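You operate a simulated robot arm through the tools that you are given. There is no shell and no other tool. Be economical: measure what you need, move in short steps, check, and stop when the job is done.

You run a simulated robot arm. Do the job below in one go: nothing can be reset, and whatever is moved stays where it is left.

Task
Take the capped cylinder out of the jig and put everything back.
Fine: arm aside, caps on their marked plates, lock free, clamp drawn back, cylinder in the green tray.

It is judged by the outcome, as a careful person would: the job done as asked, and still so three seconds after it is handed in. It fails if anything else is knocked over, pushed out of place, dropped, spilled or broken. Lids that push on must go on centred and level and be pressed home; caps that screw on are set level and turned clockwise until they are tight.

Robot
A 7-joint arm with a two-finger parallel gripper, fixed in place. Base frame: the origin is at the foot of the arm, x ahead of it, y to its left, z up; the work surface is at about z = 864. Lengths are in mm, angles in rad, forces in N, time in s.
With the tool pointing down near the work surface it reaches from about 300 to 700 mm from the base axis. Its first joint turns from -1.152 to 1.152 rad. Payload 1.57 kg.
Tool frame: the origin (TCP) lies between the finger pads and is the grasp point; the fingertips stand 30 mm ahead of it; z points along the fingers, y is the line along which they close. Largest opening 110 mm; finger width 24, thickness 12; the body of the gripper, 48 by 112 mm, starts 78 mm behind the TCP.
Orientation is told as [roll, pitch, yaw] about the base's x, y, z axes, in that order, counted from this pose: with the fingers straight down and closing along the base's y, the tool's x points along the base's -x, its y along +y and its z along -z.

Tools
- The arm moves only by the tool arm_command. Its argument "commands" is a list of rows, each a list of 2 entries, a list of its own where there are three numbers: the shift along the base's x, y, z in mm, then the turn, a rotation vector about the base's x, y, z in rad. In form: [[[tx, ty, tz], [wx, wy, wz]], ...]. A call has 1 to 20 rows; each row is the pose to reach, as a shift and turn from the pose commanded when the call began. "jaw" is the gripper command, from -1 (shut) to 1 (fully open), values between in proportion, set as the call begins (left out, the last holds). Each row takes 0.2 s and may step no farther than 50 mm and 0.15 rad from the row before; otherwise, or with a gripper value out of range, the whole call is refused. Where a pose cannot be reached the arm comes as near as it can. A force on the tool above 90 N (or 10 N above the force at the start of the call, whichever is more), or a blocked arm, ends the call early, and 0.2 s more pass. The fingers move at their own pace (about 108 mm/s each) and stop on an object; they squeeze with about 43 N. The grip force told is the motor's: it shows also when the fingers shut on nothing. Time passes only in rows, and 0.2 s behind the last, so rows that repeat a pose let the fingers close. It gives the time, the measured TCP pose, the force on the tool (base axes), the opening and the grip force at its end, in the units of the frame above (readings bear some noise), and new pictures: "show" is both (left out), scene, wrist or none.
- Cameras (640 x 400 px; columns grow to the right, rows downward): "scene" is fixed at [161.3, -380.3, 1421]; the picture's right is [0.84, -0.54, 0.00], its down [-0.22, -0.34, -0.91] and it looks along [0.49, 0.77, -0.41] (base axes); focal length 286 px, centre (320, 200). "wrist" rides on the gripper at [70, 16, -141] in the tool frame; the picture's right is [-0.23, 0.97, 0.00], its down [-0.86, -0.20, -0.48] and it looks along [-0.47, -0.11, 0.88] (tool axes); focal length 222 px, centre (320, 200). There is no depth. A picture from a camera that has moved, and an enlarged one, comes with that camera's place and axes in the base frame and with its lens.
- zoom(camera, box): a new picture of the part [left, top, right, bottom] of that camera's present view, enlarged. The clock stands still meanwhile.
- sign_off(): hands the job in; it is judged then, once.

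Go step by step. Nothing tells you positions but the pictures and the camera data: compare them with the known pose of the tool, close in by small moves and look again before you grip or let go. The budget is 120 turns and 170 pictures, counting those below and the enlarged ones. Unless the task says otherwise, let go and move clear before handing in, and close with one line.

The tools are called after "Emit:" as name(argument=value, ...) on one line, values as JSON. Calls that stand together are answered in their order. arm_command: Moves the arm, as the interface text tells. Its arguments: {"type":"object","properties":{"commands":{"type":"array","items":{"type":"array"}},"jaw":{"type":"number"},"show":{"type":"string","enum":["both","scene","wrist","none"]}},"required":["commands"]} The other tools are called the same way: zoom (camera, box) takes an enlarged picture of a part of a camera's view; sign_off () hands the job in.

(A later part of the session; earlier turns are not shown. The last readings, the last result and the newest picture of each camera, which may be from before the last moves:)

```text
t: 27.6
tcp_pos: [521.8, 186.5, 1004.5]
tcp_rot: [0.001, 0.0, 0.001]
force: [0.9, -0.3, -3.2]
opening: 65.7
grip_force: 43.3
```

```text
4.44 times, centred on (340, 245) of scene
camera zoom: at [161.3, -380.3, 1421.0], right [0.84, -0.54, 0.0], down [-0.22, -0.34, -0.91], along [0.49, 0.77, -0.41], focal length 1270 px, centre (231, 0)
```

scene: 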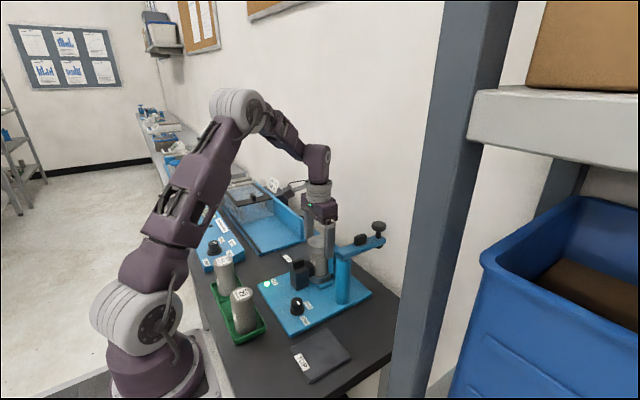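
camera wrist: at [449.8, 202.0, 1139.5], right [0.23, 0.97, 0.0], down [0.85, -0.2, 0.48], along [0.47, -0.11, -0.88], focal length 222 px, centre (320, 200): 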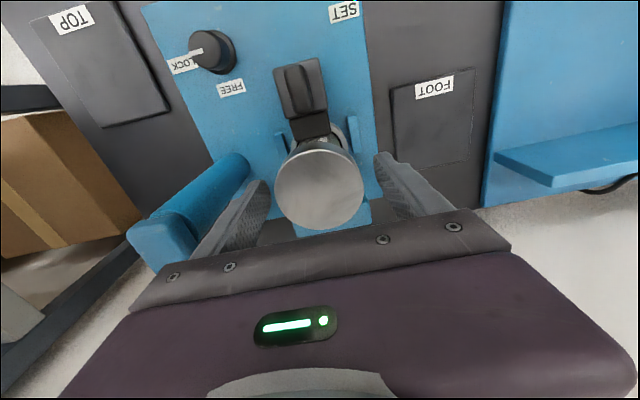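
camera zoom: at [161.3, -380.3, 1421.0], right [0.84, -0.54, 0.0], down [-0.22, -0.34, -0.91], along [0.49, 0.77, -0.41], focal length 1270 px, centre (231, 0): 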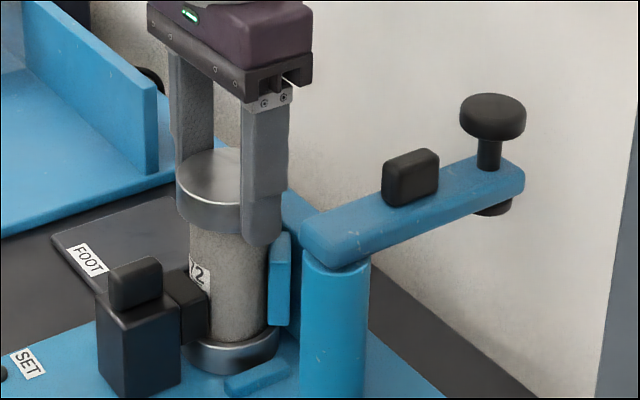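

The cap lifts freely, but the fingertips stick out below it by several mm. I'll set it back, regrip about 9 mm higher so it can be set down flush.

Emit:
arm_command(commands=[[[0, 0, -2], [0, 0, 0]], [[0, 0, -4], [0, 0, 0]]], show="none")

Emit:
arm_command(commands=[[[0, 0, 0], [0, 0, 0]], [[0, 0, 5], [0, 0, 0]], [[0, 0, 9], [0, 0, 0]]], jaw=0.4, show="none")

Emit:
arm_command(commands=[[[0, 0, 0], [0, 0, 0]], [[0, 0, 0], [0, 0, 0]], [[0, 0, 0], [0, 0, 0]], [[0, 0, 10], [0, 0, 0]], [[0, 0, 40], [0, 0, 0]]], jaw=-1)

Emit:
zoom(camera="scene", box=[280, 180, 400, 270])

```text
t: 28.2
tcp_pos: [521.8, 186.2, 1000.1]
tcp_rot: [-0.001, -0.001, -0.001]
force: [-0.2, -0.8, -3.2]
opening: 65.5
grip_force: 43.1
```

```text
t: 29.0
tcp_pos: [521.8, 184.9, 1010.3]
tcp_rot: [0.0, -0.001, 0.001]
force: [0.2, 0.4, 0.0]
opening: 76.8
grip_force: 0.1
```

```text
t: 30.2
tcp_pos: [522.6, 186.4, 1049.8]
tcp_rot: [0.0, 0.0, 0.0]
force: [-0.6, -0.1, -3.0]
opening: 65.6
grip_force: 43.2
camera wrist: at [451.1, 201.7, 1190.1], right [0.23, 0.97, 0.0], down [0.85, -0.2, 0.48], along [0.47, -0.11, -0.88], focal length 222 px, centre (320, 200)
```

scene: 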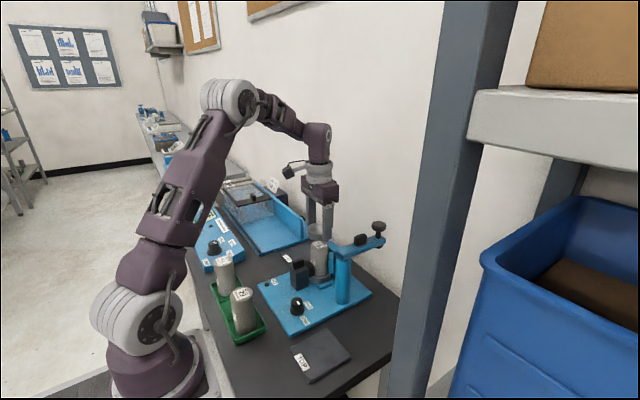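
wrist: 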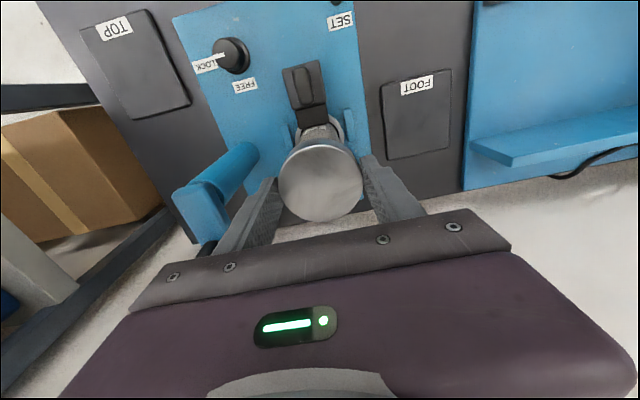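

```text
4.44 times, centred on (340, 225) of scene
camera zoom: at [161.3, -380.3, 1420.9], right [0.84, -0.54, 0.0], down [-0.22, -0.34, -0.91], along [0.49, 0.77, -0.41], focal length 1270 px, centre (231, 89)
```

zoom: 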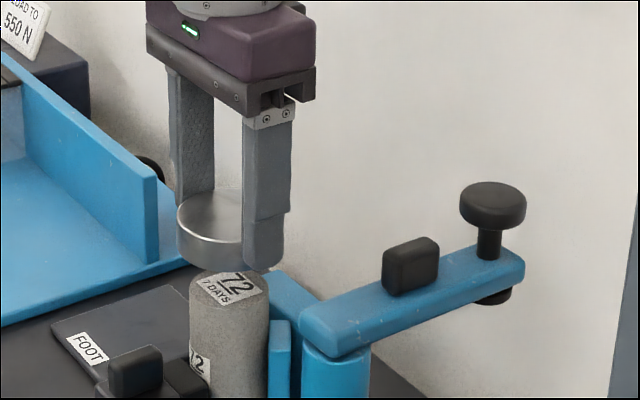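

Emit:
arm_command(commands=[[[-10, 0, 40], [0, 0, 0]], [[-45, -25, 45], [0, 0, 0]], [[-75, -60, 45], [0, 0, 0]], [[-100, -100, 45], [0, 0, 0]], [[-120, -140, 45], [0, 0, 0]], [[-136, -180, 35], [0, 0, 0]], [[-136, -207, 0], [0, 0, 0]], [[-136, -207, -40], [0, 0, 0]]])

Emit:
zoom(camera="scene", box=[240, 240, 400, 390])

```text
t: 32.0
tcp_pos: [385.7, -20.9, 1009.8]
tcp_rot: [-0.001, -0.001, -0.001]
force: [0.6, -0.1, -4.0]
opening: 65.6
grip_force: 42.7
camera wrist: at [313.9, -6.1, 1150.5], right [0.23, 0.97, 0.0], down [0.86, -0.2, 0.48], along [0.47, -0.11, -0.88], focal length 222 px, centre (320, 200)
```

scene: 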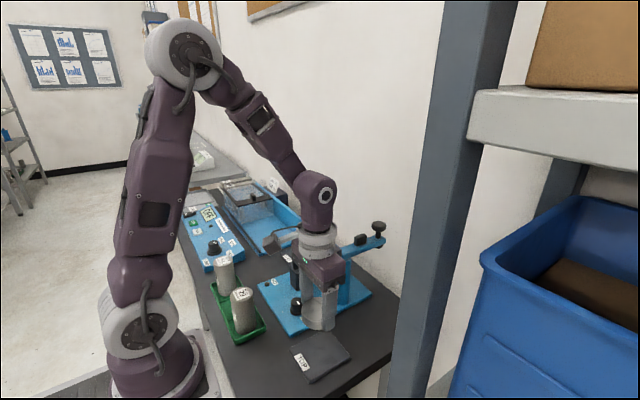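
wrist: 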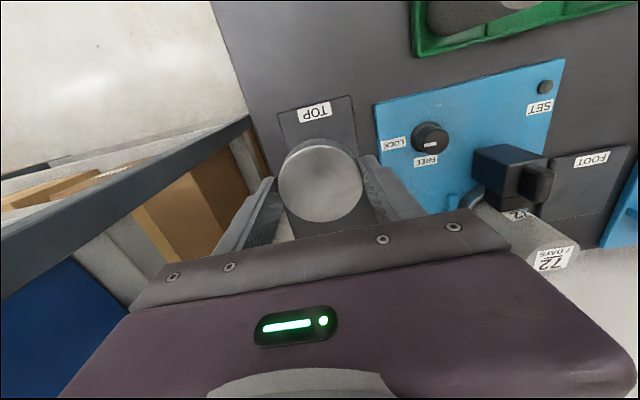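

```text
2.67 times, centred on (320, 315) of scene
camera zoom: at [161.3, -380.4, 1420.9], right [0.84, -0.54, 0.0], down [-0.22, -0.34, -0.91], along [0.49, 0.77, -0.41], focal length 762 px, centre (320, -107)
```

zoom: 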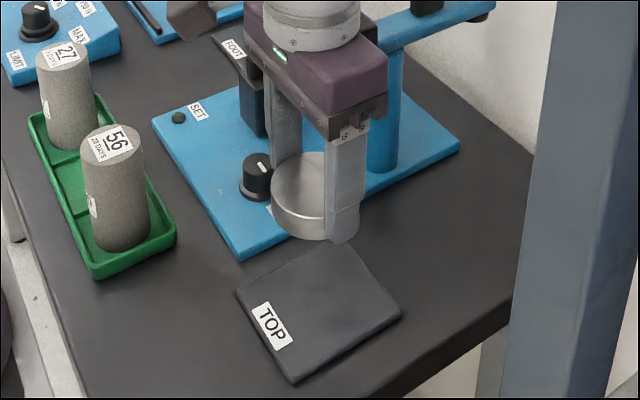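

Emit:
arm_command(commands=[[[0, 0, -40], [0, 0, 0]], [[0, 0, -80], [0, 0, 0]], [[0, 0, -100], [0, 0, 0]], [[0, 0, -103], [0, 0, 0]]])

Emit:
zoom(camera="scene", box=[270, 290, 370, 390])

```text
t: 33.0
tcp_pos: [384.6, -21.1, 905.4]
tcp_rot: [0.0, -0.001, 0.001]
force: [0.7, -0.4, -3.5]
opening: 65.7
grip_force: 42.9
camera wrist: at [314.7, -5.5, 1046.9], right [0.23, 0.97, 0.0], down [0.85, -0.2, 0.48], along [0.47, -0.11, -0.88], focal length 222 px, centre (320, 200)
```

scene: 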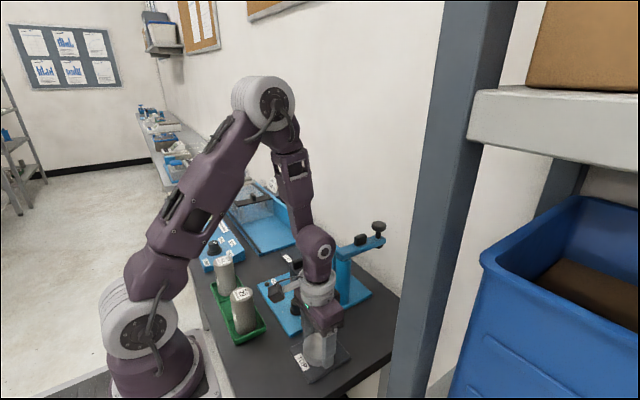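
wrist: 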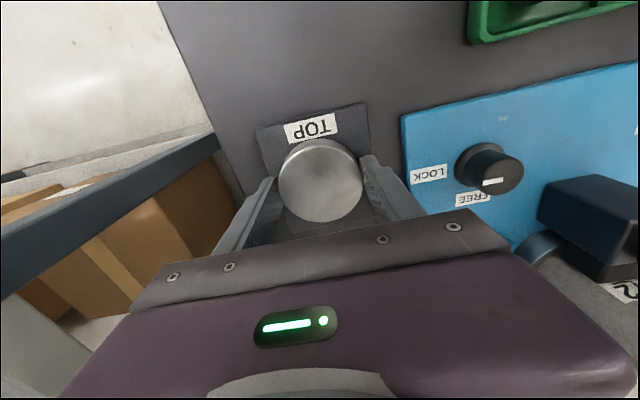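

```text
4.00 times, centred on (320, 340) of scene
camera zoom: at [161.3, -380.3, 1420.9], right [0.84, -0.54, 0.0], down [-0.22, -0.34, -0.91], along [0.49, 0.77, -0.41], focal length 1143 px, centre (320, -360)
```

zoom: 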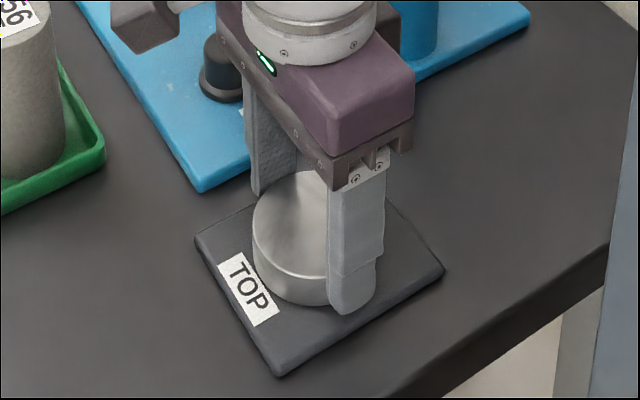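

Emit:
arm_command(commands=[[[0, 0, -1], [0, 0, 0]], [[0, 0, -2], [0, 0, 0]], [[0, 0, -3], [0, 0, 0]]], show="none")

```text
t: 33.8
tcp_pos: [384.7, -21.3, 904.1]
tcp_rot: [0.0, -0.001, -0.001]
force: [0.0, 0.2, -4.1]
opening: 65.7
grip_force: 42.8
```

Emit:
arm_command(commands=[[[0, 0, -1], [0, 0, 0]], [[0, 0, -2], [0, 0, 0]], [[0, 0, -2], [0, 0, 0]]], show="none")

Emit:
zoom(camera="scene", box=[270, 290, 370, 390])

```text
t: 34.6
tcp_pos: [385.9, -22.1, 901.9]
tcp_rot: [-0.002, -0.003, 0.001]
force: [-1.5, 0.4, 35.5]
opening: 65.4
grip_force: 43.4
```

```text
4.00 times, centred on (320, 340) of scene
camera zoom: at [160.8, -380.3, 1421.0], right [0.84, -0.54, 0.0], down [-0.22, -0.34, -0.91], along [0.49, 0.77, -0.41], focal length 1143 px, centre (320, -360)
```

zoom: 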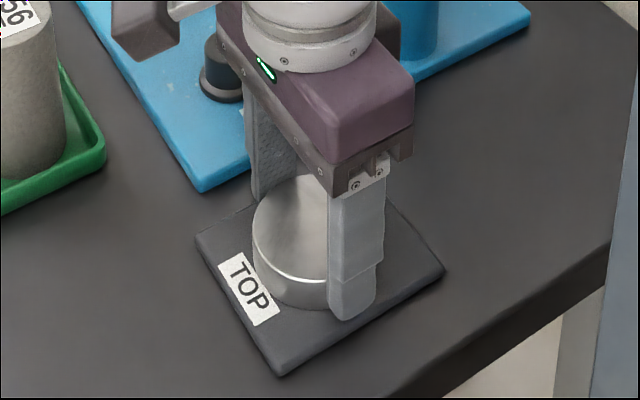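

Seated on the TOP plate. Easing off, opening and rising.

Emit:
arm_command(commands=[[[0, 0, 2], [0, 0, 0]]], show="none")

Emit:
arm_command(commands=[[[0, 0, 0], [0, 0, 0]], [[0, 0, 0], [0, 0, 0]], [[0, 0, 40], [0, 0, 0]], [[0, 0, 80], [0, 0, 0]], [[5, 40, 100], [0, 0, 0]], [[10, 80, 100], [0, 0, 0]], [[16, 124, 90], [0, 0, 0]]], jaw=0.4)

Emit:
zoom(camera="scene", box=[250, 250, 370, 390])

```text
t: 35.0
tcp_pos: [385.5, -21.9, 903.3]
tcp_rot: [0.0, 0.0, 0.002]
force: [-0.2, -0.9, -3.2]
opening: 65.8
grip_force: 43.1
```

```text
t: 36.6
tcp_pos: [404.1, 104.9, 993.4]
tcp_rot: [-0.001, -0.001, -0.003]
force: [0.2, 0.4, -0.5]
opening: 77.1
grip_force: 0.0
camera wrist: at [331.9, 121.3, 1134.3], right [0.23, 0.97, 0.0], down [0.85, -0.2, 0.48], along [0.47, -0.11, -0.88], focal length 222 px, centre (320, 200)
```

scene: 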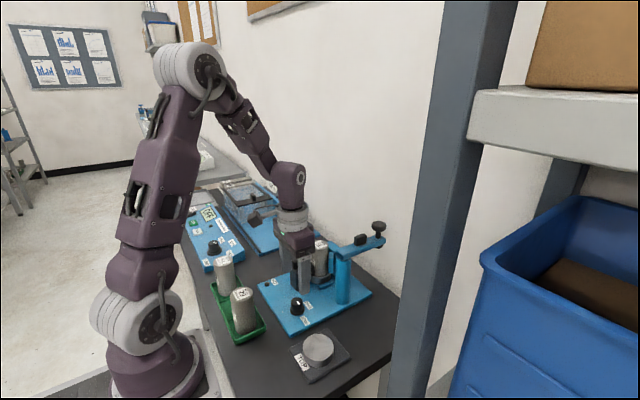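
wrist: 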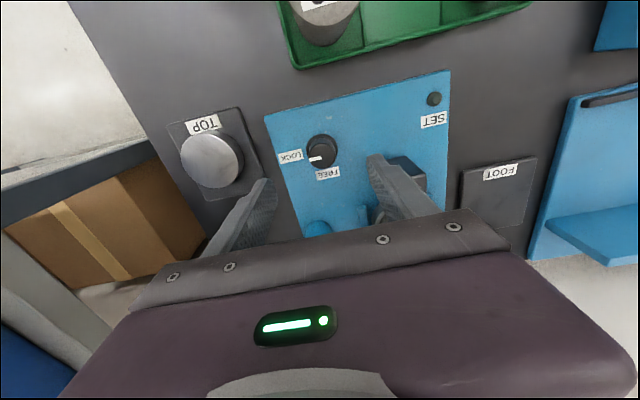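

```text
2.86 times, centred on (310, 320) of scene
camera zoom: at [161.2, -380.4, 1421.0], right [0.84, -0.54, 0.0], down [-0.22, -0.34, -0.91], along [0.49, 0.77, -0.41], focal length 817 px, centre (349, -143)
```

zoom: 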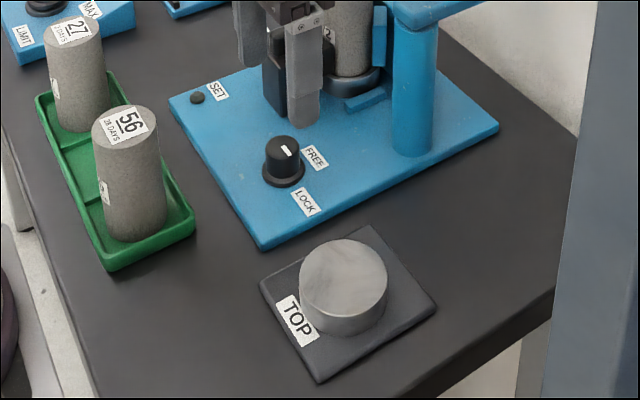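

Emit:
zoom(camera="wrist", box=[270, 110, 390, 190])

Emit:
zoom(camera="scene", box=[275, 285, 325, 325])

```text
5.00 times, centred on (330, 150) of wrist
camera zoom: at [331.9, 121.3, 1134.3], right [0.23, 0.97, 0.0], down [0.85, -0.2, 0.48], along [0.47, -0.11, -0.88], focal length 1111 px, centre (270, 450)
```

zoom: 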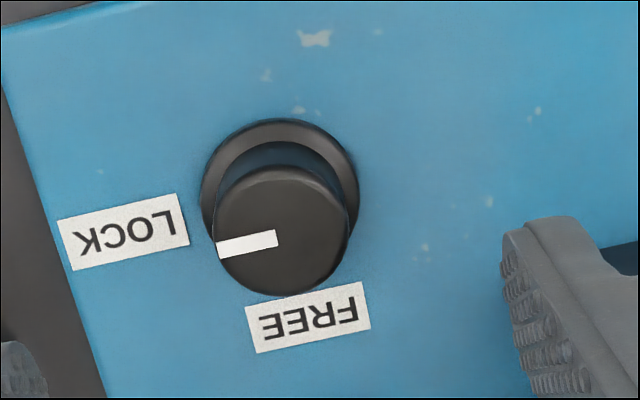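

```text
10.00 times, centred on (300, 305) of scene
camera zoom: at [161.2, -380.4, 1421.0], right [0.84, -0.54, 0.0], down [-0.22, -0.34, -0.91], along [0.49, 0.77, -0.41], focal length 2859 px, centre (520, -850)
```

zoom: 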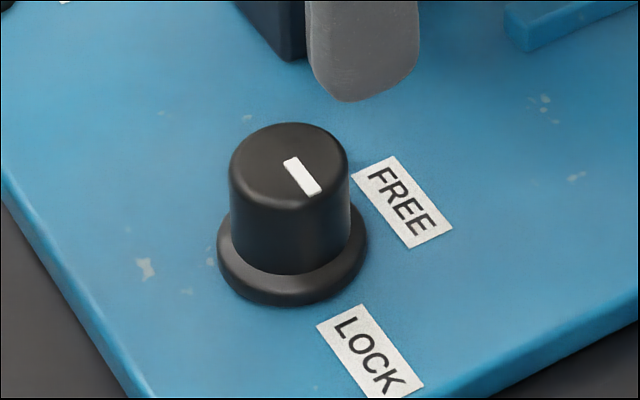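

Emit:
arm_command(commands=[[[1, 2.5, -30], [0, 0, 0]], [[1, 2.5, -60], [0, 0, 0]], [[1, 2.5, -78], [0, 0, 0]]], jaw=0)

Emit:
zoom(camera="scene", box=[265, 265, 335, 325])

```text
t: 37.4
tcp_pos: [403.3, 106.8, 914.9]
tcp_rot: [0.0, 0.0, 0.0]
force: [0.3, 0.2, -0.5]
opening: 54.9
grip_force: 0.1
camera wrist: at [332.0, 122.2, 1056.3], right [0.23, 0.97, 0.0], down [0.85, -0.2, 0.48], along [0.47, -0.11, -0.88], focal length 222 px, centre (320, 200)
```

scene: 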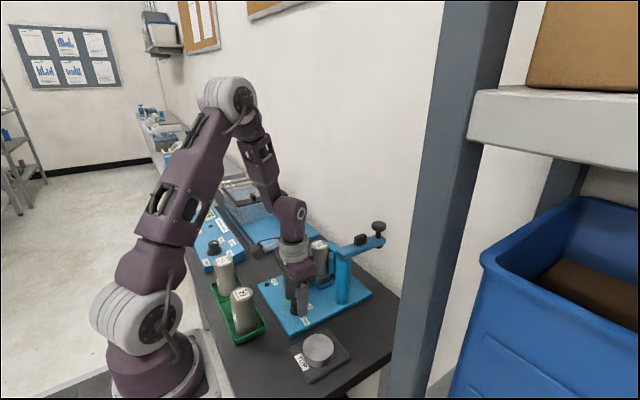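
wrist: 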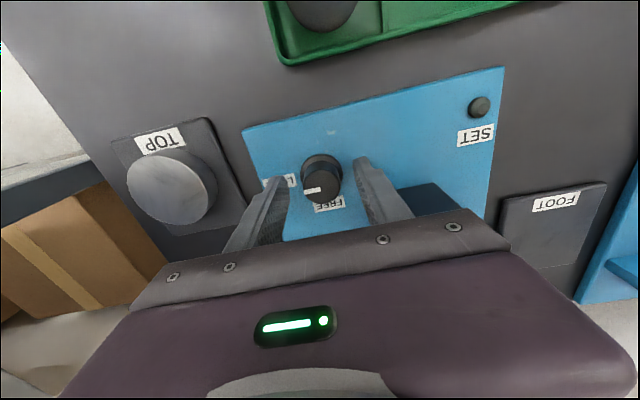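

```text
6.67 times, centred on (300, 295) of scene
camera zoom: at [161.3, -380.3, 1421.0], right [0.84, -0.54, 0.0], down [-0.22, -0.34, -0.91], along [0.49, 0.77, -0.41], focal length 1906 px, centre (453, -433)
```

zoom: 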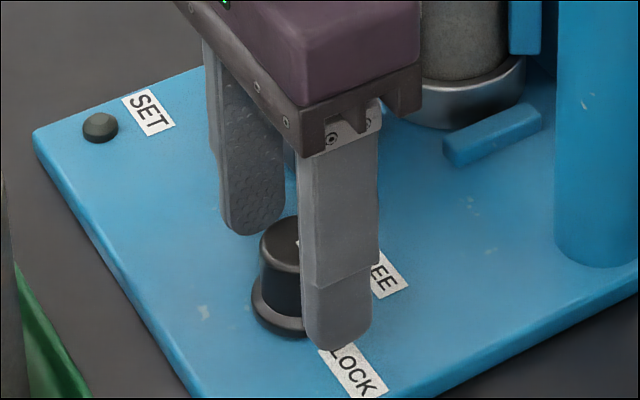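

Emit:
arm_command(commands=[[[-4, 1, 0], [0, 0, 0]], [[-4, 1, 0], [0, 0, 0]]], show="none")

Emit:
arm_command(commands=[[[0, 0, 0], [0, 0, 0]], [[0, 0, 0], [0, 0, 0]], [[0, 0, 0], [0, 0, 0]]], jaw=-1)

Emit:
zoom(camera="scene", box=[265, 265, 335, 325])

```text
t: 38.0
tcp_pos: [399.3, 106.8, 916.7]
tcp_rot: [0.0, 0.001, 0.001]
force: [0.7, 0.1, 0.3]
opening: 55.1
grip_force: 0.0
```

```text
t: 38.8
tcp_pos: [398.9, 106.4, 915.8]
tcp_rot: [0.001, -0.001, -0.001]
force: [-1.4, 9.6, -1.8]
opening: 29.5
grip_force: 39.4
camera wrist: at [327.8, 122.8, 1056.2], right [0.23, 0.97, 0.0], down [0.86, -0.2, 0.48], along [0.47, -0.11, -0.88], focal length 222 px, centre (320, 200)
```

scene: 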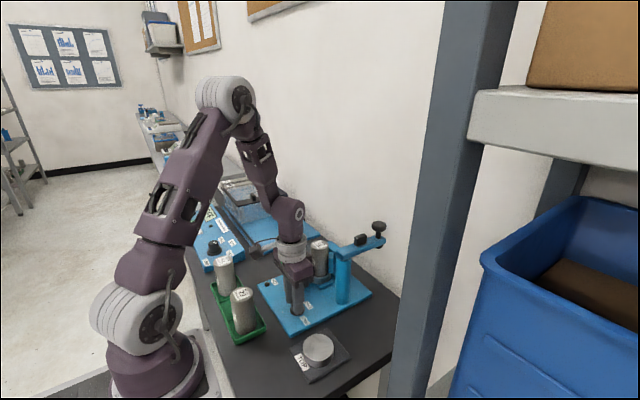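
wrist: 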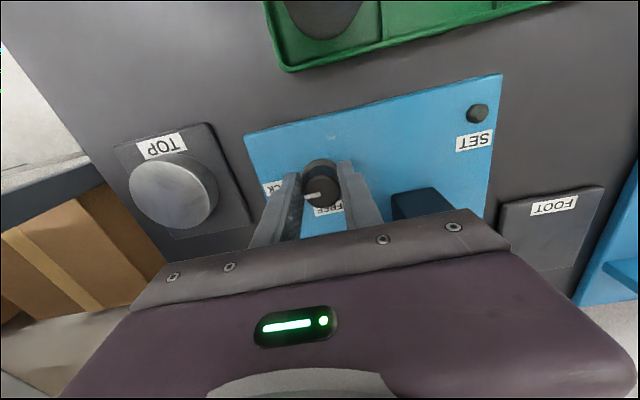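

```text
6.67 times, centred on (300, 295) of scene
camera zoom: at [161.3, -380.1, 1421.0], right [0.84, -0.54, 0.0], down [-0.22, -0.34, -0.91], along [0.49, 0.77, -0.41], focal length 1906 px, centre (453, -433)
```

zoom: 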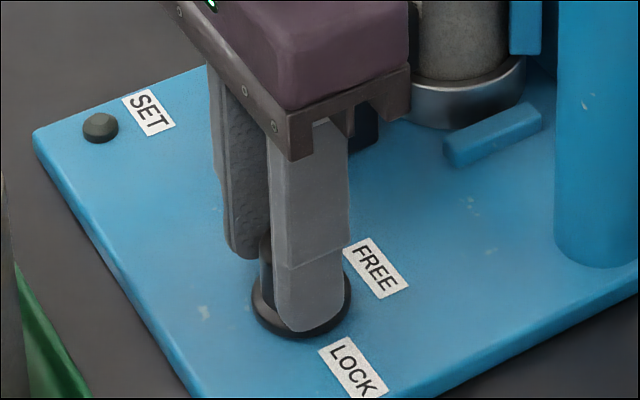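

Emit:
arm_command(commands=[[[-1.5, 0.5, 0], [0, 0, 0.13]], [[-1.5, 0.5, 0], [0, 0, 0.26]], [[-1.5, 0.5, 0], [0, 0, 0.39]], [[-1.5, 0.5, 0], [0, 0, 0.52]], [[-1.5, 0.5, 0], [0, 0, 0.65]], [[-1.5, 0.5, 0], [0, 0, 0.79]]], show="wrist")

Emit:
zoom(camera="wrist", box=[260, 140, 380, 220])

```text
t: 40.2
tcp_pos: [399.7, 100.8, 915.6]
tcp_rot: [-0.005, 0.003, 0.78]
force: [45.9, -56.9, 21.6]
opening: 29.4
grip_force: 39.4
camera wrist: at [336.4, 63.6, 1056.3], right [-0.52, 0.85, -0.01], down [0.75, 0.46, 0.48], along [0.41, 0.25, -0.88], focal length 222 px, centre (320, 200)
```

wrist: 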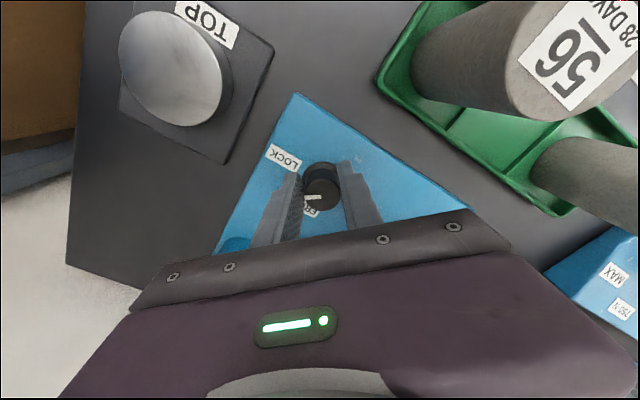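

```text
5.00 times, centred on (320, 180) of wrist
camera zoom: at [336.4, 63.6, 1056.3], right [-0.52, 0.85, -0.01], down [0.75, 0.46, 0.48], along [0.41, 0.25, -0.88], focal length 1111 px, centre (320, 300)
```

zoom: 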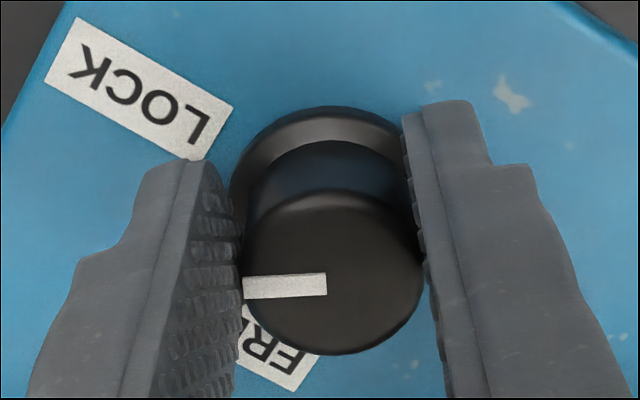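

Emit:
arm_command(commands=[[[3, -1, 0], [0, 0, 0]], [[6, -1, 0], [0, 0, 0]], [[6, -1, 0], [0, 0, 0]]], show="none")

```text
t: 41.0
tcp_pos: [400.7, 100.3, 914.6]
tcp_rot: [0.0, 0.01, 0.785]
force: [1.1, -48.4, 9.4]
opening: 29.2
grip_force: 39.4
```

Emit:
arm_command(commands=[[[0, -3, 0], [0, 0, 0]], [[0, -5, 0], [0, 0, 0]], [[0, -5, 0], [0, 0, 0]]], show="none")

```text
t: 41.8
tcp_pos: [400.3, 102.0, 915.0]
tcp_rot: [0.005, 0.004, 0.792]
force: [-18.1, -6.9, -27.2]
opening: 29.4
grip_force: 39.2
```

Emit:
arm_command(commands=[[[-2, 0, 0], [0, 0, 0]], [[-2, 0, 0], [0, 0, 0.13]], [[-2, 0, 0], [0, 0, 0.26]], [[-2, 0, 0], [0, 0, 0.39]], [[-2, 0, 0], [0, 0, 0.52]]], show="wrist")

Emit:
zoom(camera="wrist", box=[260, 140, 380, 220])

```text
t: 43.0
tcp_pos: [404.2, 99.8, 915.8]
tcp_rot: [-0.003, -0.002, 1.309]
force: [29.2, -22.3, -32.4]
opening: 29.1
grip_force: 39.1
camera wrist: at [368.2, 36.3, 1055.8], right [-0.88, 0.47, 0.0], down [0.41, 0.77, 0.48], along [0.23, 0.42, -0.88], focal length 222 px, centre (320, 200)
```

wrist: 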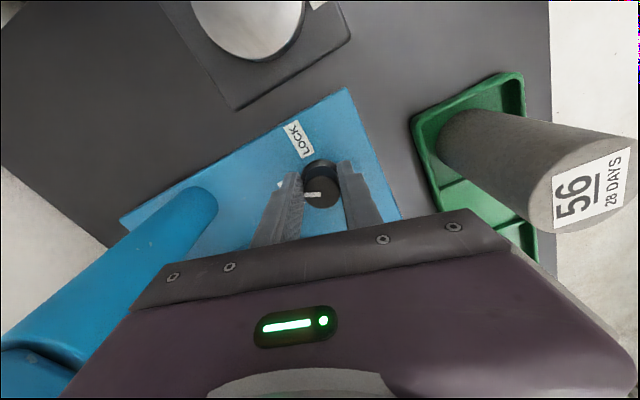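

```text
5.00 times, centred on (320, 180) of wrist
camera zoom: at [368.2, 36.3, 1055.8], right [-0.88, 0.47, 0.0], down [0.41, 0.77, 0.48], along [0.23, 0.42, -0.88], focal length 1111 px, centre (320, 300)
```

zoom: 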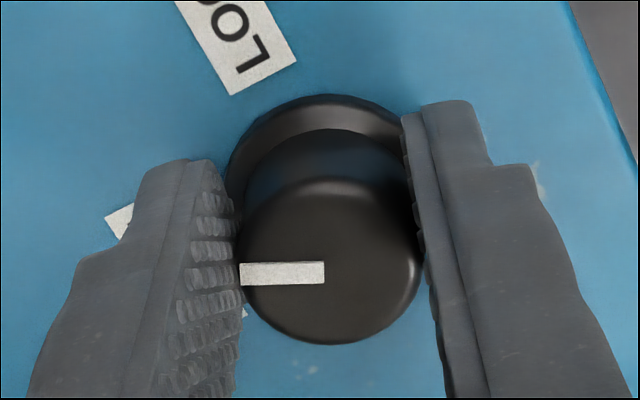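

Emit:
arm_command(commands=[[[2, -2, 0], [0, 0, 0]], [[2, -2, 0], [0, 0, 0.13]], [[2, -2, 0], [0, 0, 0.26]], [[2, -2, 0], [0, 0, 0.3]]], show="none")

Emit:
arm_command(commands=[[[0, 0, 0], [0, 0, -0.03]]], show="wrist")

Emit:
zoom(camera="wrist", box=[260, 140, 380, 220])

```text
t: 44.0
tcp_pos: [405.7, 99.6, 915.9]
tcp_rot: [-0.007, -0.005, 1.611]
force: [43.3, -9.3, -14.1]
opening: 29.5
grip_force: 38.6
```

```text
t: 44.4
tcp_pos: [405.0, 99.5, 917.0]
tcp_rot: [-0.005, -0.003, 1.581]
force: [45.4, -8.3, -9.2]
opening: 29.1
grip_force: 39.0
camera wrist: at [388.1, 29.0, 1055.8], right [-0.98, 0.22, 0.0], down [0.19, 0.86, 0.48], along [0.11, 0.47, -0.88], focal length 222 px, centre (320, 200)
```

wrist: 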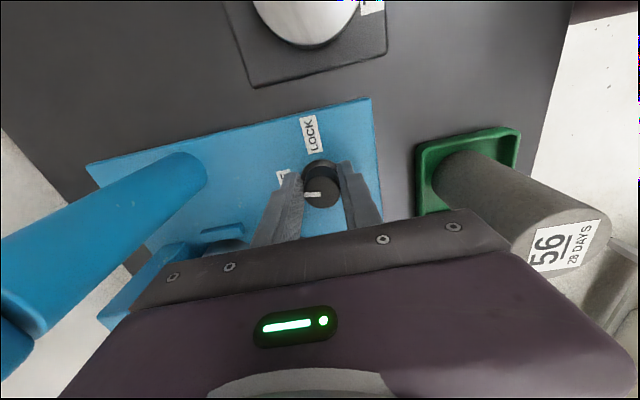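

```text
5.00 times, centred on (320, 180) of wrist
camera zoom: at [388.1, 29.0, 1055.8], right [-0.98, 0.22, 0.0], down [0.19, 0.86, 0.48], along [0.11, 0.47, -0.88], focal length 1111 px, centre (320, 300)
```

zoom: 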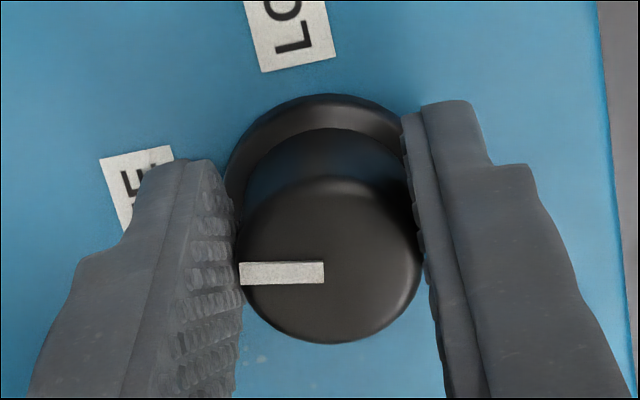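

Mark now points at FREE. I'll relieve the side load, open, rise, and turn back toward the clamp.

Emit:
arm_command(commands=[[[3, -1, 0], [0, 0, 0]], [[4.5, -1, 0], [0, 0, 0]]], show="none")

Emit:
arm_command(commands=[[[0, 0, 0], [0, 0, 0]], [[0, 0, 0], [0, 0, 0]], [[0, 0, 20], [0, 0, 0]], [[0, 0, 60], [0, 0, 0]], [[0, 0, 100], [0, 0, 0]], [[-10, 0, 120], [0, 0, -0.14]], [[-10, 0, 120], [0, 0, -0.28]]], jaw=-0.1)

Emit:
zoom(camera="scene", box=[250, 220, 370, 320])

```text
t: 45.0
tcp_pos: [406.9, 100.4, 915.5]
tcp_rot: [0.001, -0.001, 1.586]
force: [-3.2, 16.5, 32.9]
opening: 29.4
grip_force: 38.5
```

```text
t: 46.6
tcp_pos: [398.4, 97.5, 1035.2]
tcp_rot: [0.001, 0.0, 1.299]
force: [0.0, 0.2, -0.3]
opening: 49.2
grip_force: 0.1
camera wrist: at [361.6, 34.3, 1175.9], right [-0.88, 0.48, 0.0], down [0.42, 0.77, 0.48], along [0.23, 0.42, -0.88], focal length 222 px, centre (320, 200)
```

scene: 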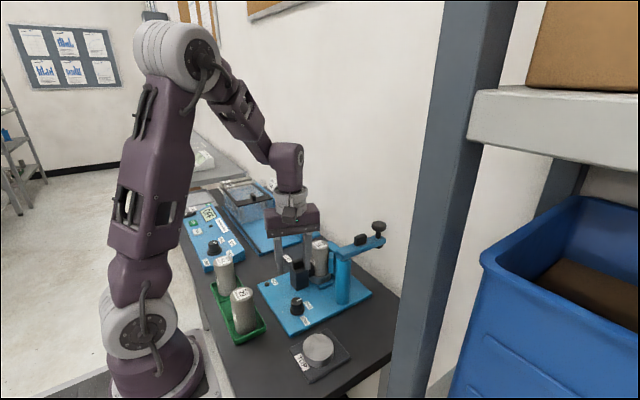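
wrist: 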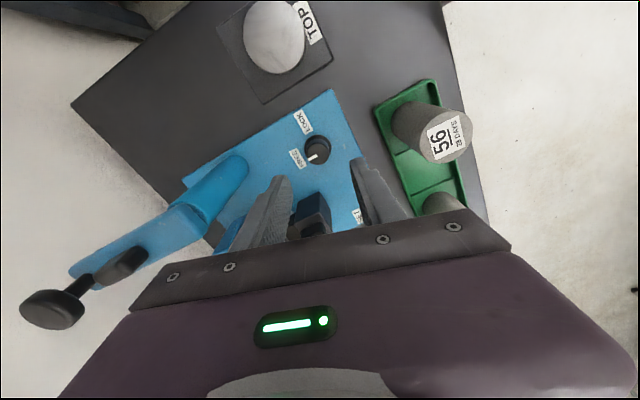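

```text
4.00 times, centred on (310, 270) of scene
camera zoom: at [161.3, -380.3, 1421.0], right [0.84, -0.54, 0.0], down [-0.22, -0.34, -0.91], along [0.49, 0.77, -0.41], focal length 1143 px, centre (360, -80)
```

zoom: 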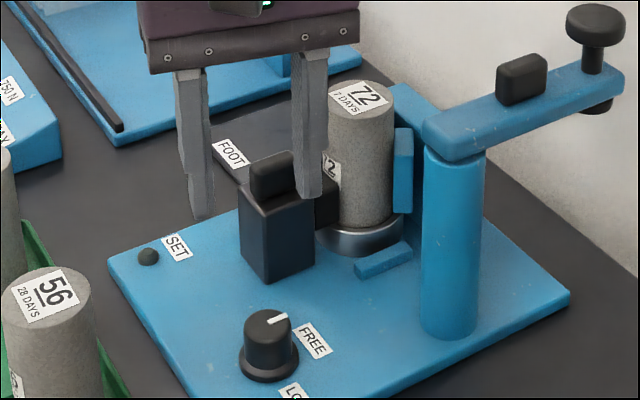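

Emit:
arm_command(commands=[[[0, 10, 10], [0, 0, -0.145]], [[0, 20, 20], [0, 0, -0.29]], [[0, 30, 30], [0, 0, -0.435]], [[10, 40, 35], [0, 0, -0.58]], [[20, 50, 35], [0, 0, -0.725]], [[30, 60, 35], [0, 0, -0.87]], [[40, 70, 35], [0, 0, -1.015]], [[50, 80, 30], [0, 0, -1.16]], [[52, 92, 20], [0, 0, -1.3]]])

Emit:
zoom(camera="wrist", box=[250, 60, 410, 220])

Emit:
zoom(camera="scene", box=[250, 220, 370, 320])

```text
t: 48.6
tcp_pos: [450.2, 191.1, 1055.1]
tcp_rot: [0.0, 0.0, -0.002]
force: [0.6, 0.3, -0.1]
opening: 49.4
grip_force: 0.1
camera wrist: at [379.0, 206.8, 1196.1], right [0.23, 0.97, 0.0], down [0.85, -0.2, 0.48], along [0.47, -0.11, -0.88], focal length 222 px, centre (320, 200)
```

scene: 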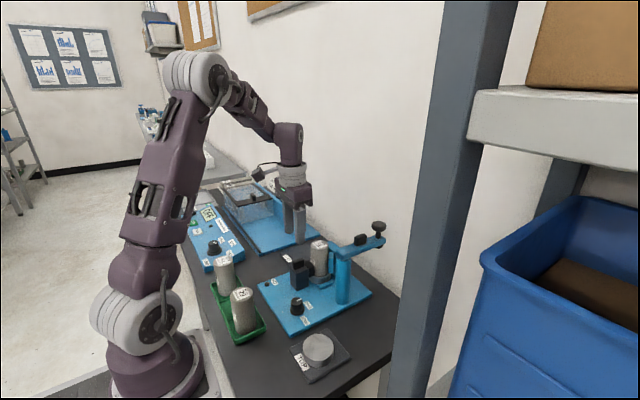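
wrist: 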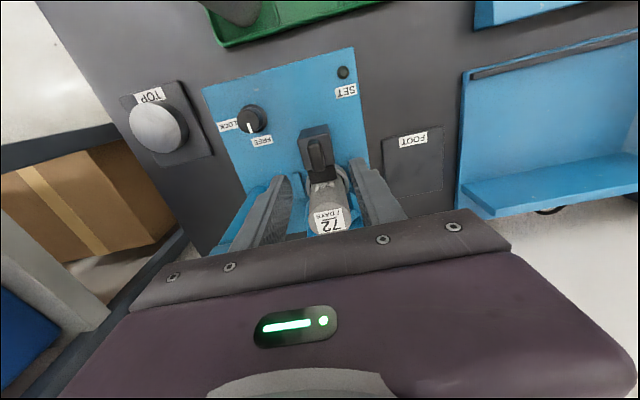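

```text
2.50 times, centred on (330, 140) of wrist
camera zoom: at [379.0, 206.8, 1196.1], right [0.23, 0.97, 0.0], down [0.85, -0.2, 0.48], along [0.47, -0.11, -0.88], focal length 555 px, centre (295, 350)
```

zoom: 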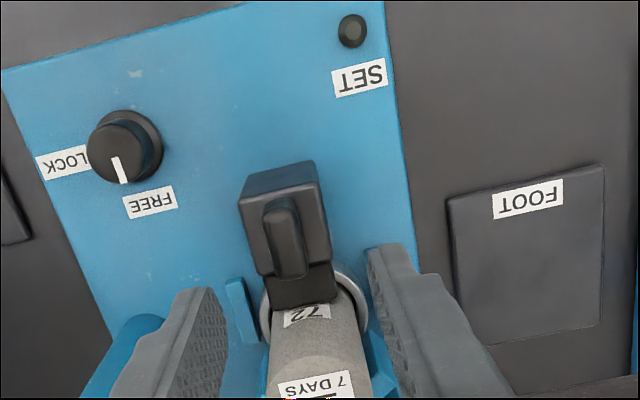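

```text
4.00 times, centred on (310, 270) of scene
camera zoom: at [161.3, -380.3, 1421.0], right [0.84, -0.54, 0.0], down [-0.22, -0.34, -0.91], along [0.49, 0.77, -0.41], focal length 1143 px, centre (360, -80)
```

zoom: 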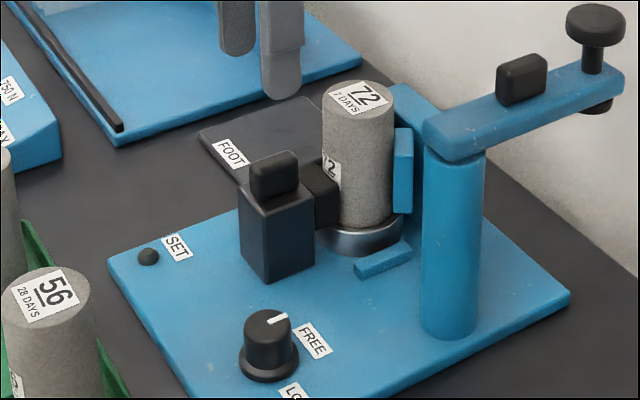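

Emit:
arm_command(commands=[[[0, -5, -40], [0, 0, 0]], [[0, -5, -68], [0, 0, 0]], [[0, -5, -77], [0, 0, 0]]])

Emit:
zoom(camera="scene", box=[270, 220, 350, 300])

```text
t: 49.4
tcp_pos: [449.8, 187.2, 976.8]
tcp_rot: [0.0, 0.0, -0.001]
force: [0.2, 0.6, 0.1]
opening: 49.5
grip_force: 0.2
camera wrist: at [377.9, 201.1, 1118.1], right [0.23, 0.97, 0.0], down [0.85, -0.2, 0.48], along [0.47, -0.11, -0.88], focal length 222 px, centre (320, 200)
```

scene: 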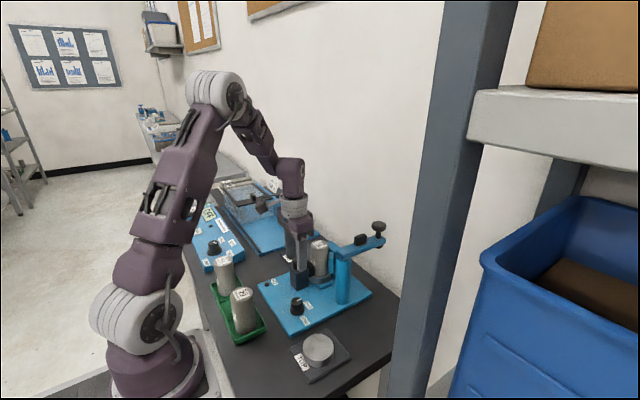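
wrist: 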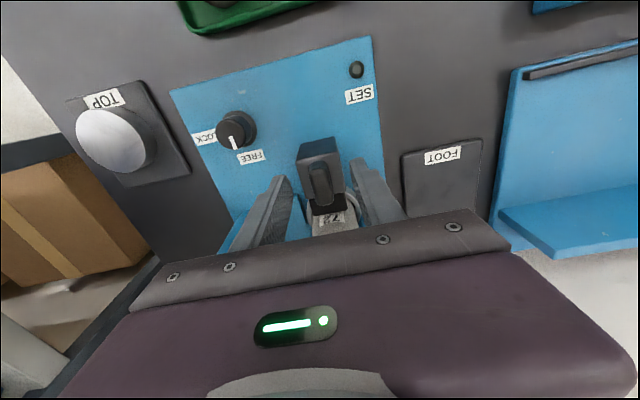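

```text
5.00 times, centred on (310, 260) of scene
camera zoom: at [161.3, -380.3, 1421.0], right [0.84, -0.54, 0.0], down [-0.22, -0.34, -0.91], along [0.49, 0.77, -0.41], focal length 1429 px, centre (370, -100)
```

zoom: 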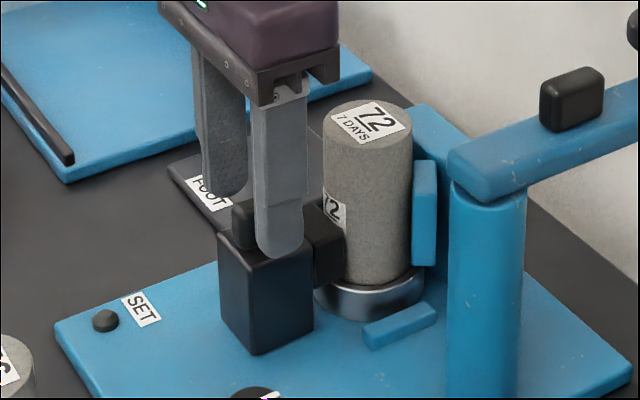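

Emit:
arm_command(commands=[[[0, -1, 0], [0, 0, 0]], [[0, -1, 0], [0, 0, 0]], [[0, -1, 0], [0, 0, 0]]], jaw=-1, show="none")

Emit:
arm_command(commands=[[[-2, 0, 0], [0, 0, 0]], [[-4, 0, 0], [0, 0, 0]], [[-6, 0, 0], [0, 0, 0]]])

Emit:
zoom(camera="scene", box=[270, 220, 350, 300])

```text
t: 50.2
tcp_pos: [449.2, 185.6, 978.7]
tcp_rot: [0.001, 0.0, 0.001]
force: [-0.2, 13.4, -13.7]
opening: 15.9
grip_force: 31.5
```

```text
t: 51.0
tcp_pos: [442.1, 185.7, 976.4]
tcp_rot: [0.0, 0.001, -0.001]
force: [1.4, 16.9, -27.0]
opening: 15.7
grip_force: 31.4
camera wrist: at [371.7, 200.9, 1118.3], right [0.23, 0.97, 0.0], down [0.86, -0.2, 0.48], along [0.47, -0.11, -0.88], focal length 222 px, centre (320, 200)
```

scene: 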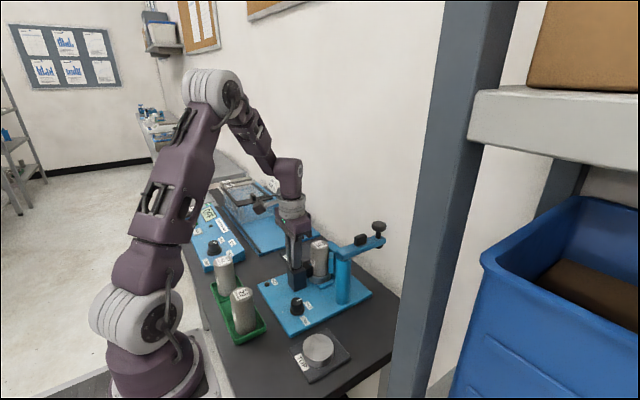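
wrist: 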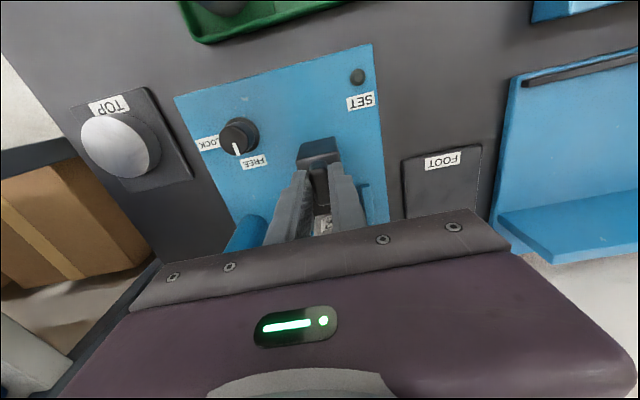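

```text
5.00 times, centred on (310, 260) of scene
camera zoom: at [161.7, -379.7, 1421.1], right [0.84, -0.54, 0.0], down [-0.22, -0.34, -0.91], along [0.49, 0.77, -0.41], focal length 1429 px, centre (370, -100)
```

zoom: 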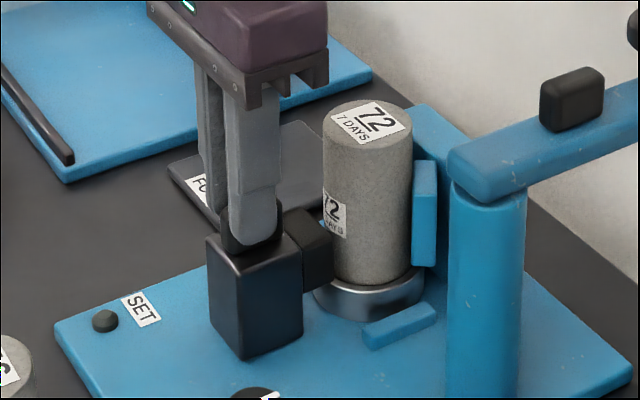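

Emit:
arm_command(commands=[[[-4, -1, -1], [0, 0, 0]], [[-8, -1, -1], [0, 0, 0]], [[-12, -1, -1], [0, 0, 0]], [[-16, -1, -1], [0, 0, 0]]], show="none")

Emit:
zoom(camera="scene", box=[270, 220, 350, 300])

```text
t: 52.0
tcp_pos: [428.5, 185.2, 978.0]
tcp_rot: [0.002, -0.001, 0.001]
force: [1.9, 33.5, -12.2]
opening: 16.1
grip_force: 31.3
```

```text
5.00 times, centred on (310, 260) of scene
camera zoom: at [161.5, -379.3, 1421.2], right [0.84, -0.54, 0.0], down [-0.22, -0.34, -0.91], along [0.49, 0.77, -0.41], focal length 1429 px, centre (370, -100)
```

zoom: 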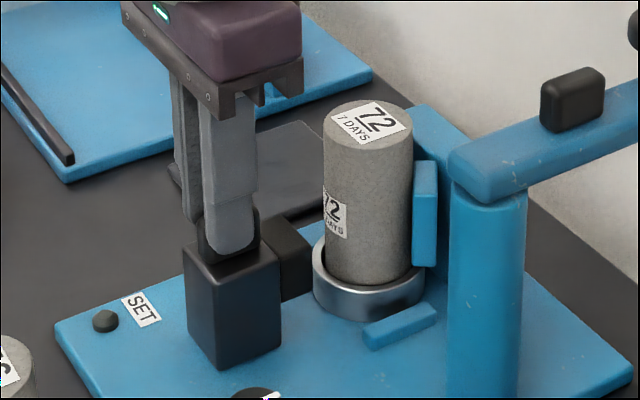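

Emit:
arm_command(commands=[[[0, 3, 0], [0, 0, 0]], [[-4, 3, 0], [0, 0, 0]], [[-8, 3, 0], [0, 0, 0]], [[-12, 3, 0], [0, 0, 0]]], show="none")

Emit:
zoom(camera="scene", box=[270, 220, 350, 300])

```text
t: 53.0
tcp_pos: [414.8, 186.1, 978.8]
tcp_rot: [-0.002, 0.002, -0.001]
force: [0.9, 7.0, -10.0]
opening: 15.7
grip_force: 31.4
```

```text
5.00 times, centred on (310, 260) of scene
camera zoom: at [161.4, -380.1, 1421.0], right [0.84, -0.54, 0.0], down [-0.22, -0.34, -0.91], along [0.49, 0.77, -0.41], focal length 1429 px, centre (370, -100)
```

zoom: 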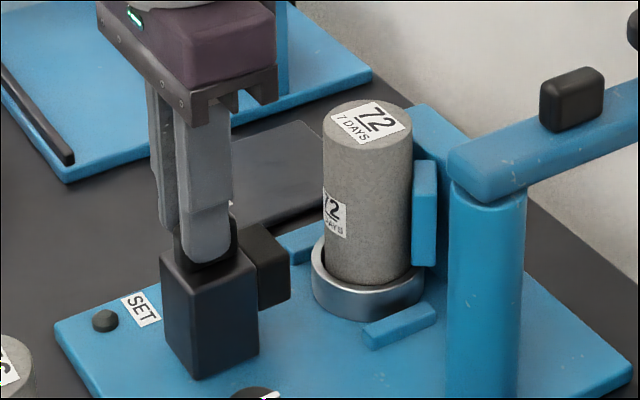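

Emit:
arm_command(commands=[[[-3, 0, 0], [0, 0, 0]], [[-6, 0, 0], [0, 0, 0]], [[-9, 0, 0], [0, 0, 0]]], show="none")

Emit:
zoom(camera="scene", box=[250, 220, 370, 320])

```text
t: 53.8
tcp_pos: [406.8, 186.4, 977.3]
tcp_rot: [0.0, -0.001, -0.002]
force: [1.4, -5.5, 12.3]
opening: 15.9
grip_force: 31.9
```

```text
4.00 times, centred on (310, 270) of scene
camera zoom: at [161.2, -380.6, 1420.9], right [0.84, -0.54, 0.0], down [-0.22, -0.34, -0.91], along [0.49, 0.77, -0.41], focal length 1143 px, centre (360, -80)
```

zoom: 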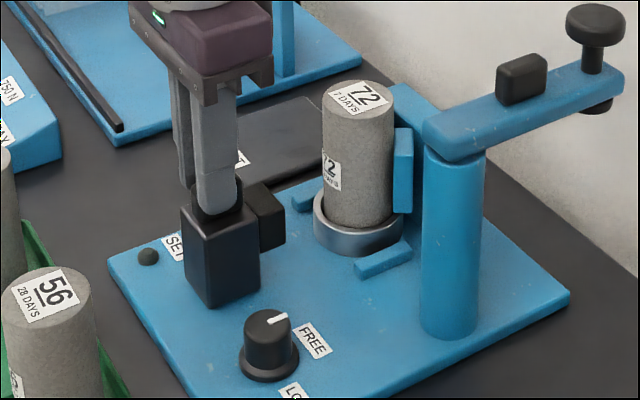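

Emit:
arm_command(commands=[[[-3, 0, 0], [0, 0, 0]], [[-6, 0, 0], [0, 0, 0]], [[-6, 0, 0], [0, 0, 0]]], show="none")

Emit:
zoom(camera="scene", box=[250, 220, 370, 320])

```text
t: 54.6
tcp_pos: [401.7, 185.6, 978.8]
tcp_rot: [0.002, -0.003, 0.0]
force: [11.1, -9.6, 22.5]
opening: 15.9
grip_force: 31.2
```

```text
4.00 times, centred on (310, 270) of scene
camera zoom: at [161.3, -380.8, 1420.8], right [0.84, -0.54, 0.0], down [-0.22, -0.34, -0.91], along [0.49, 0.77, -0.41], focal length 1143 px, centre (360, -80)
```

zoom: 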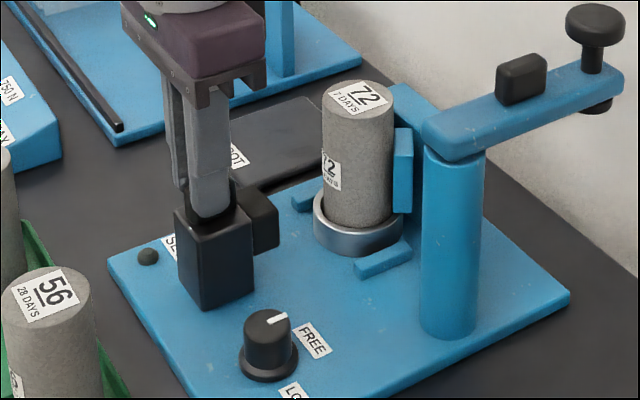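

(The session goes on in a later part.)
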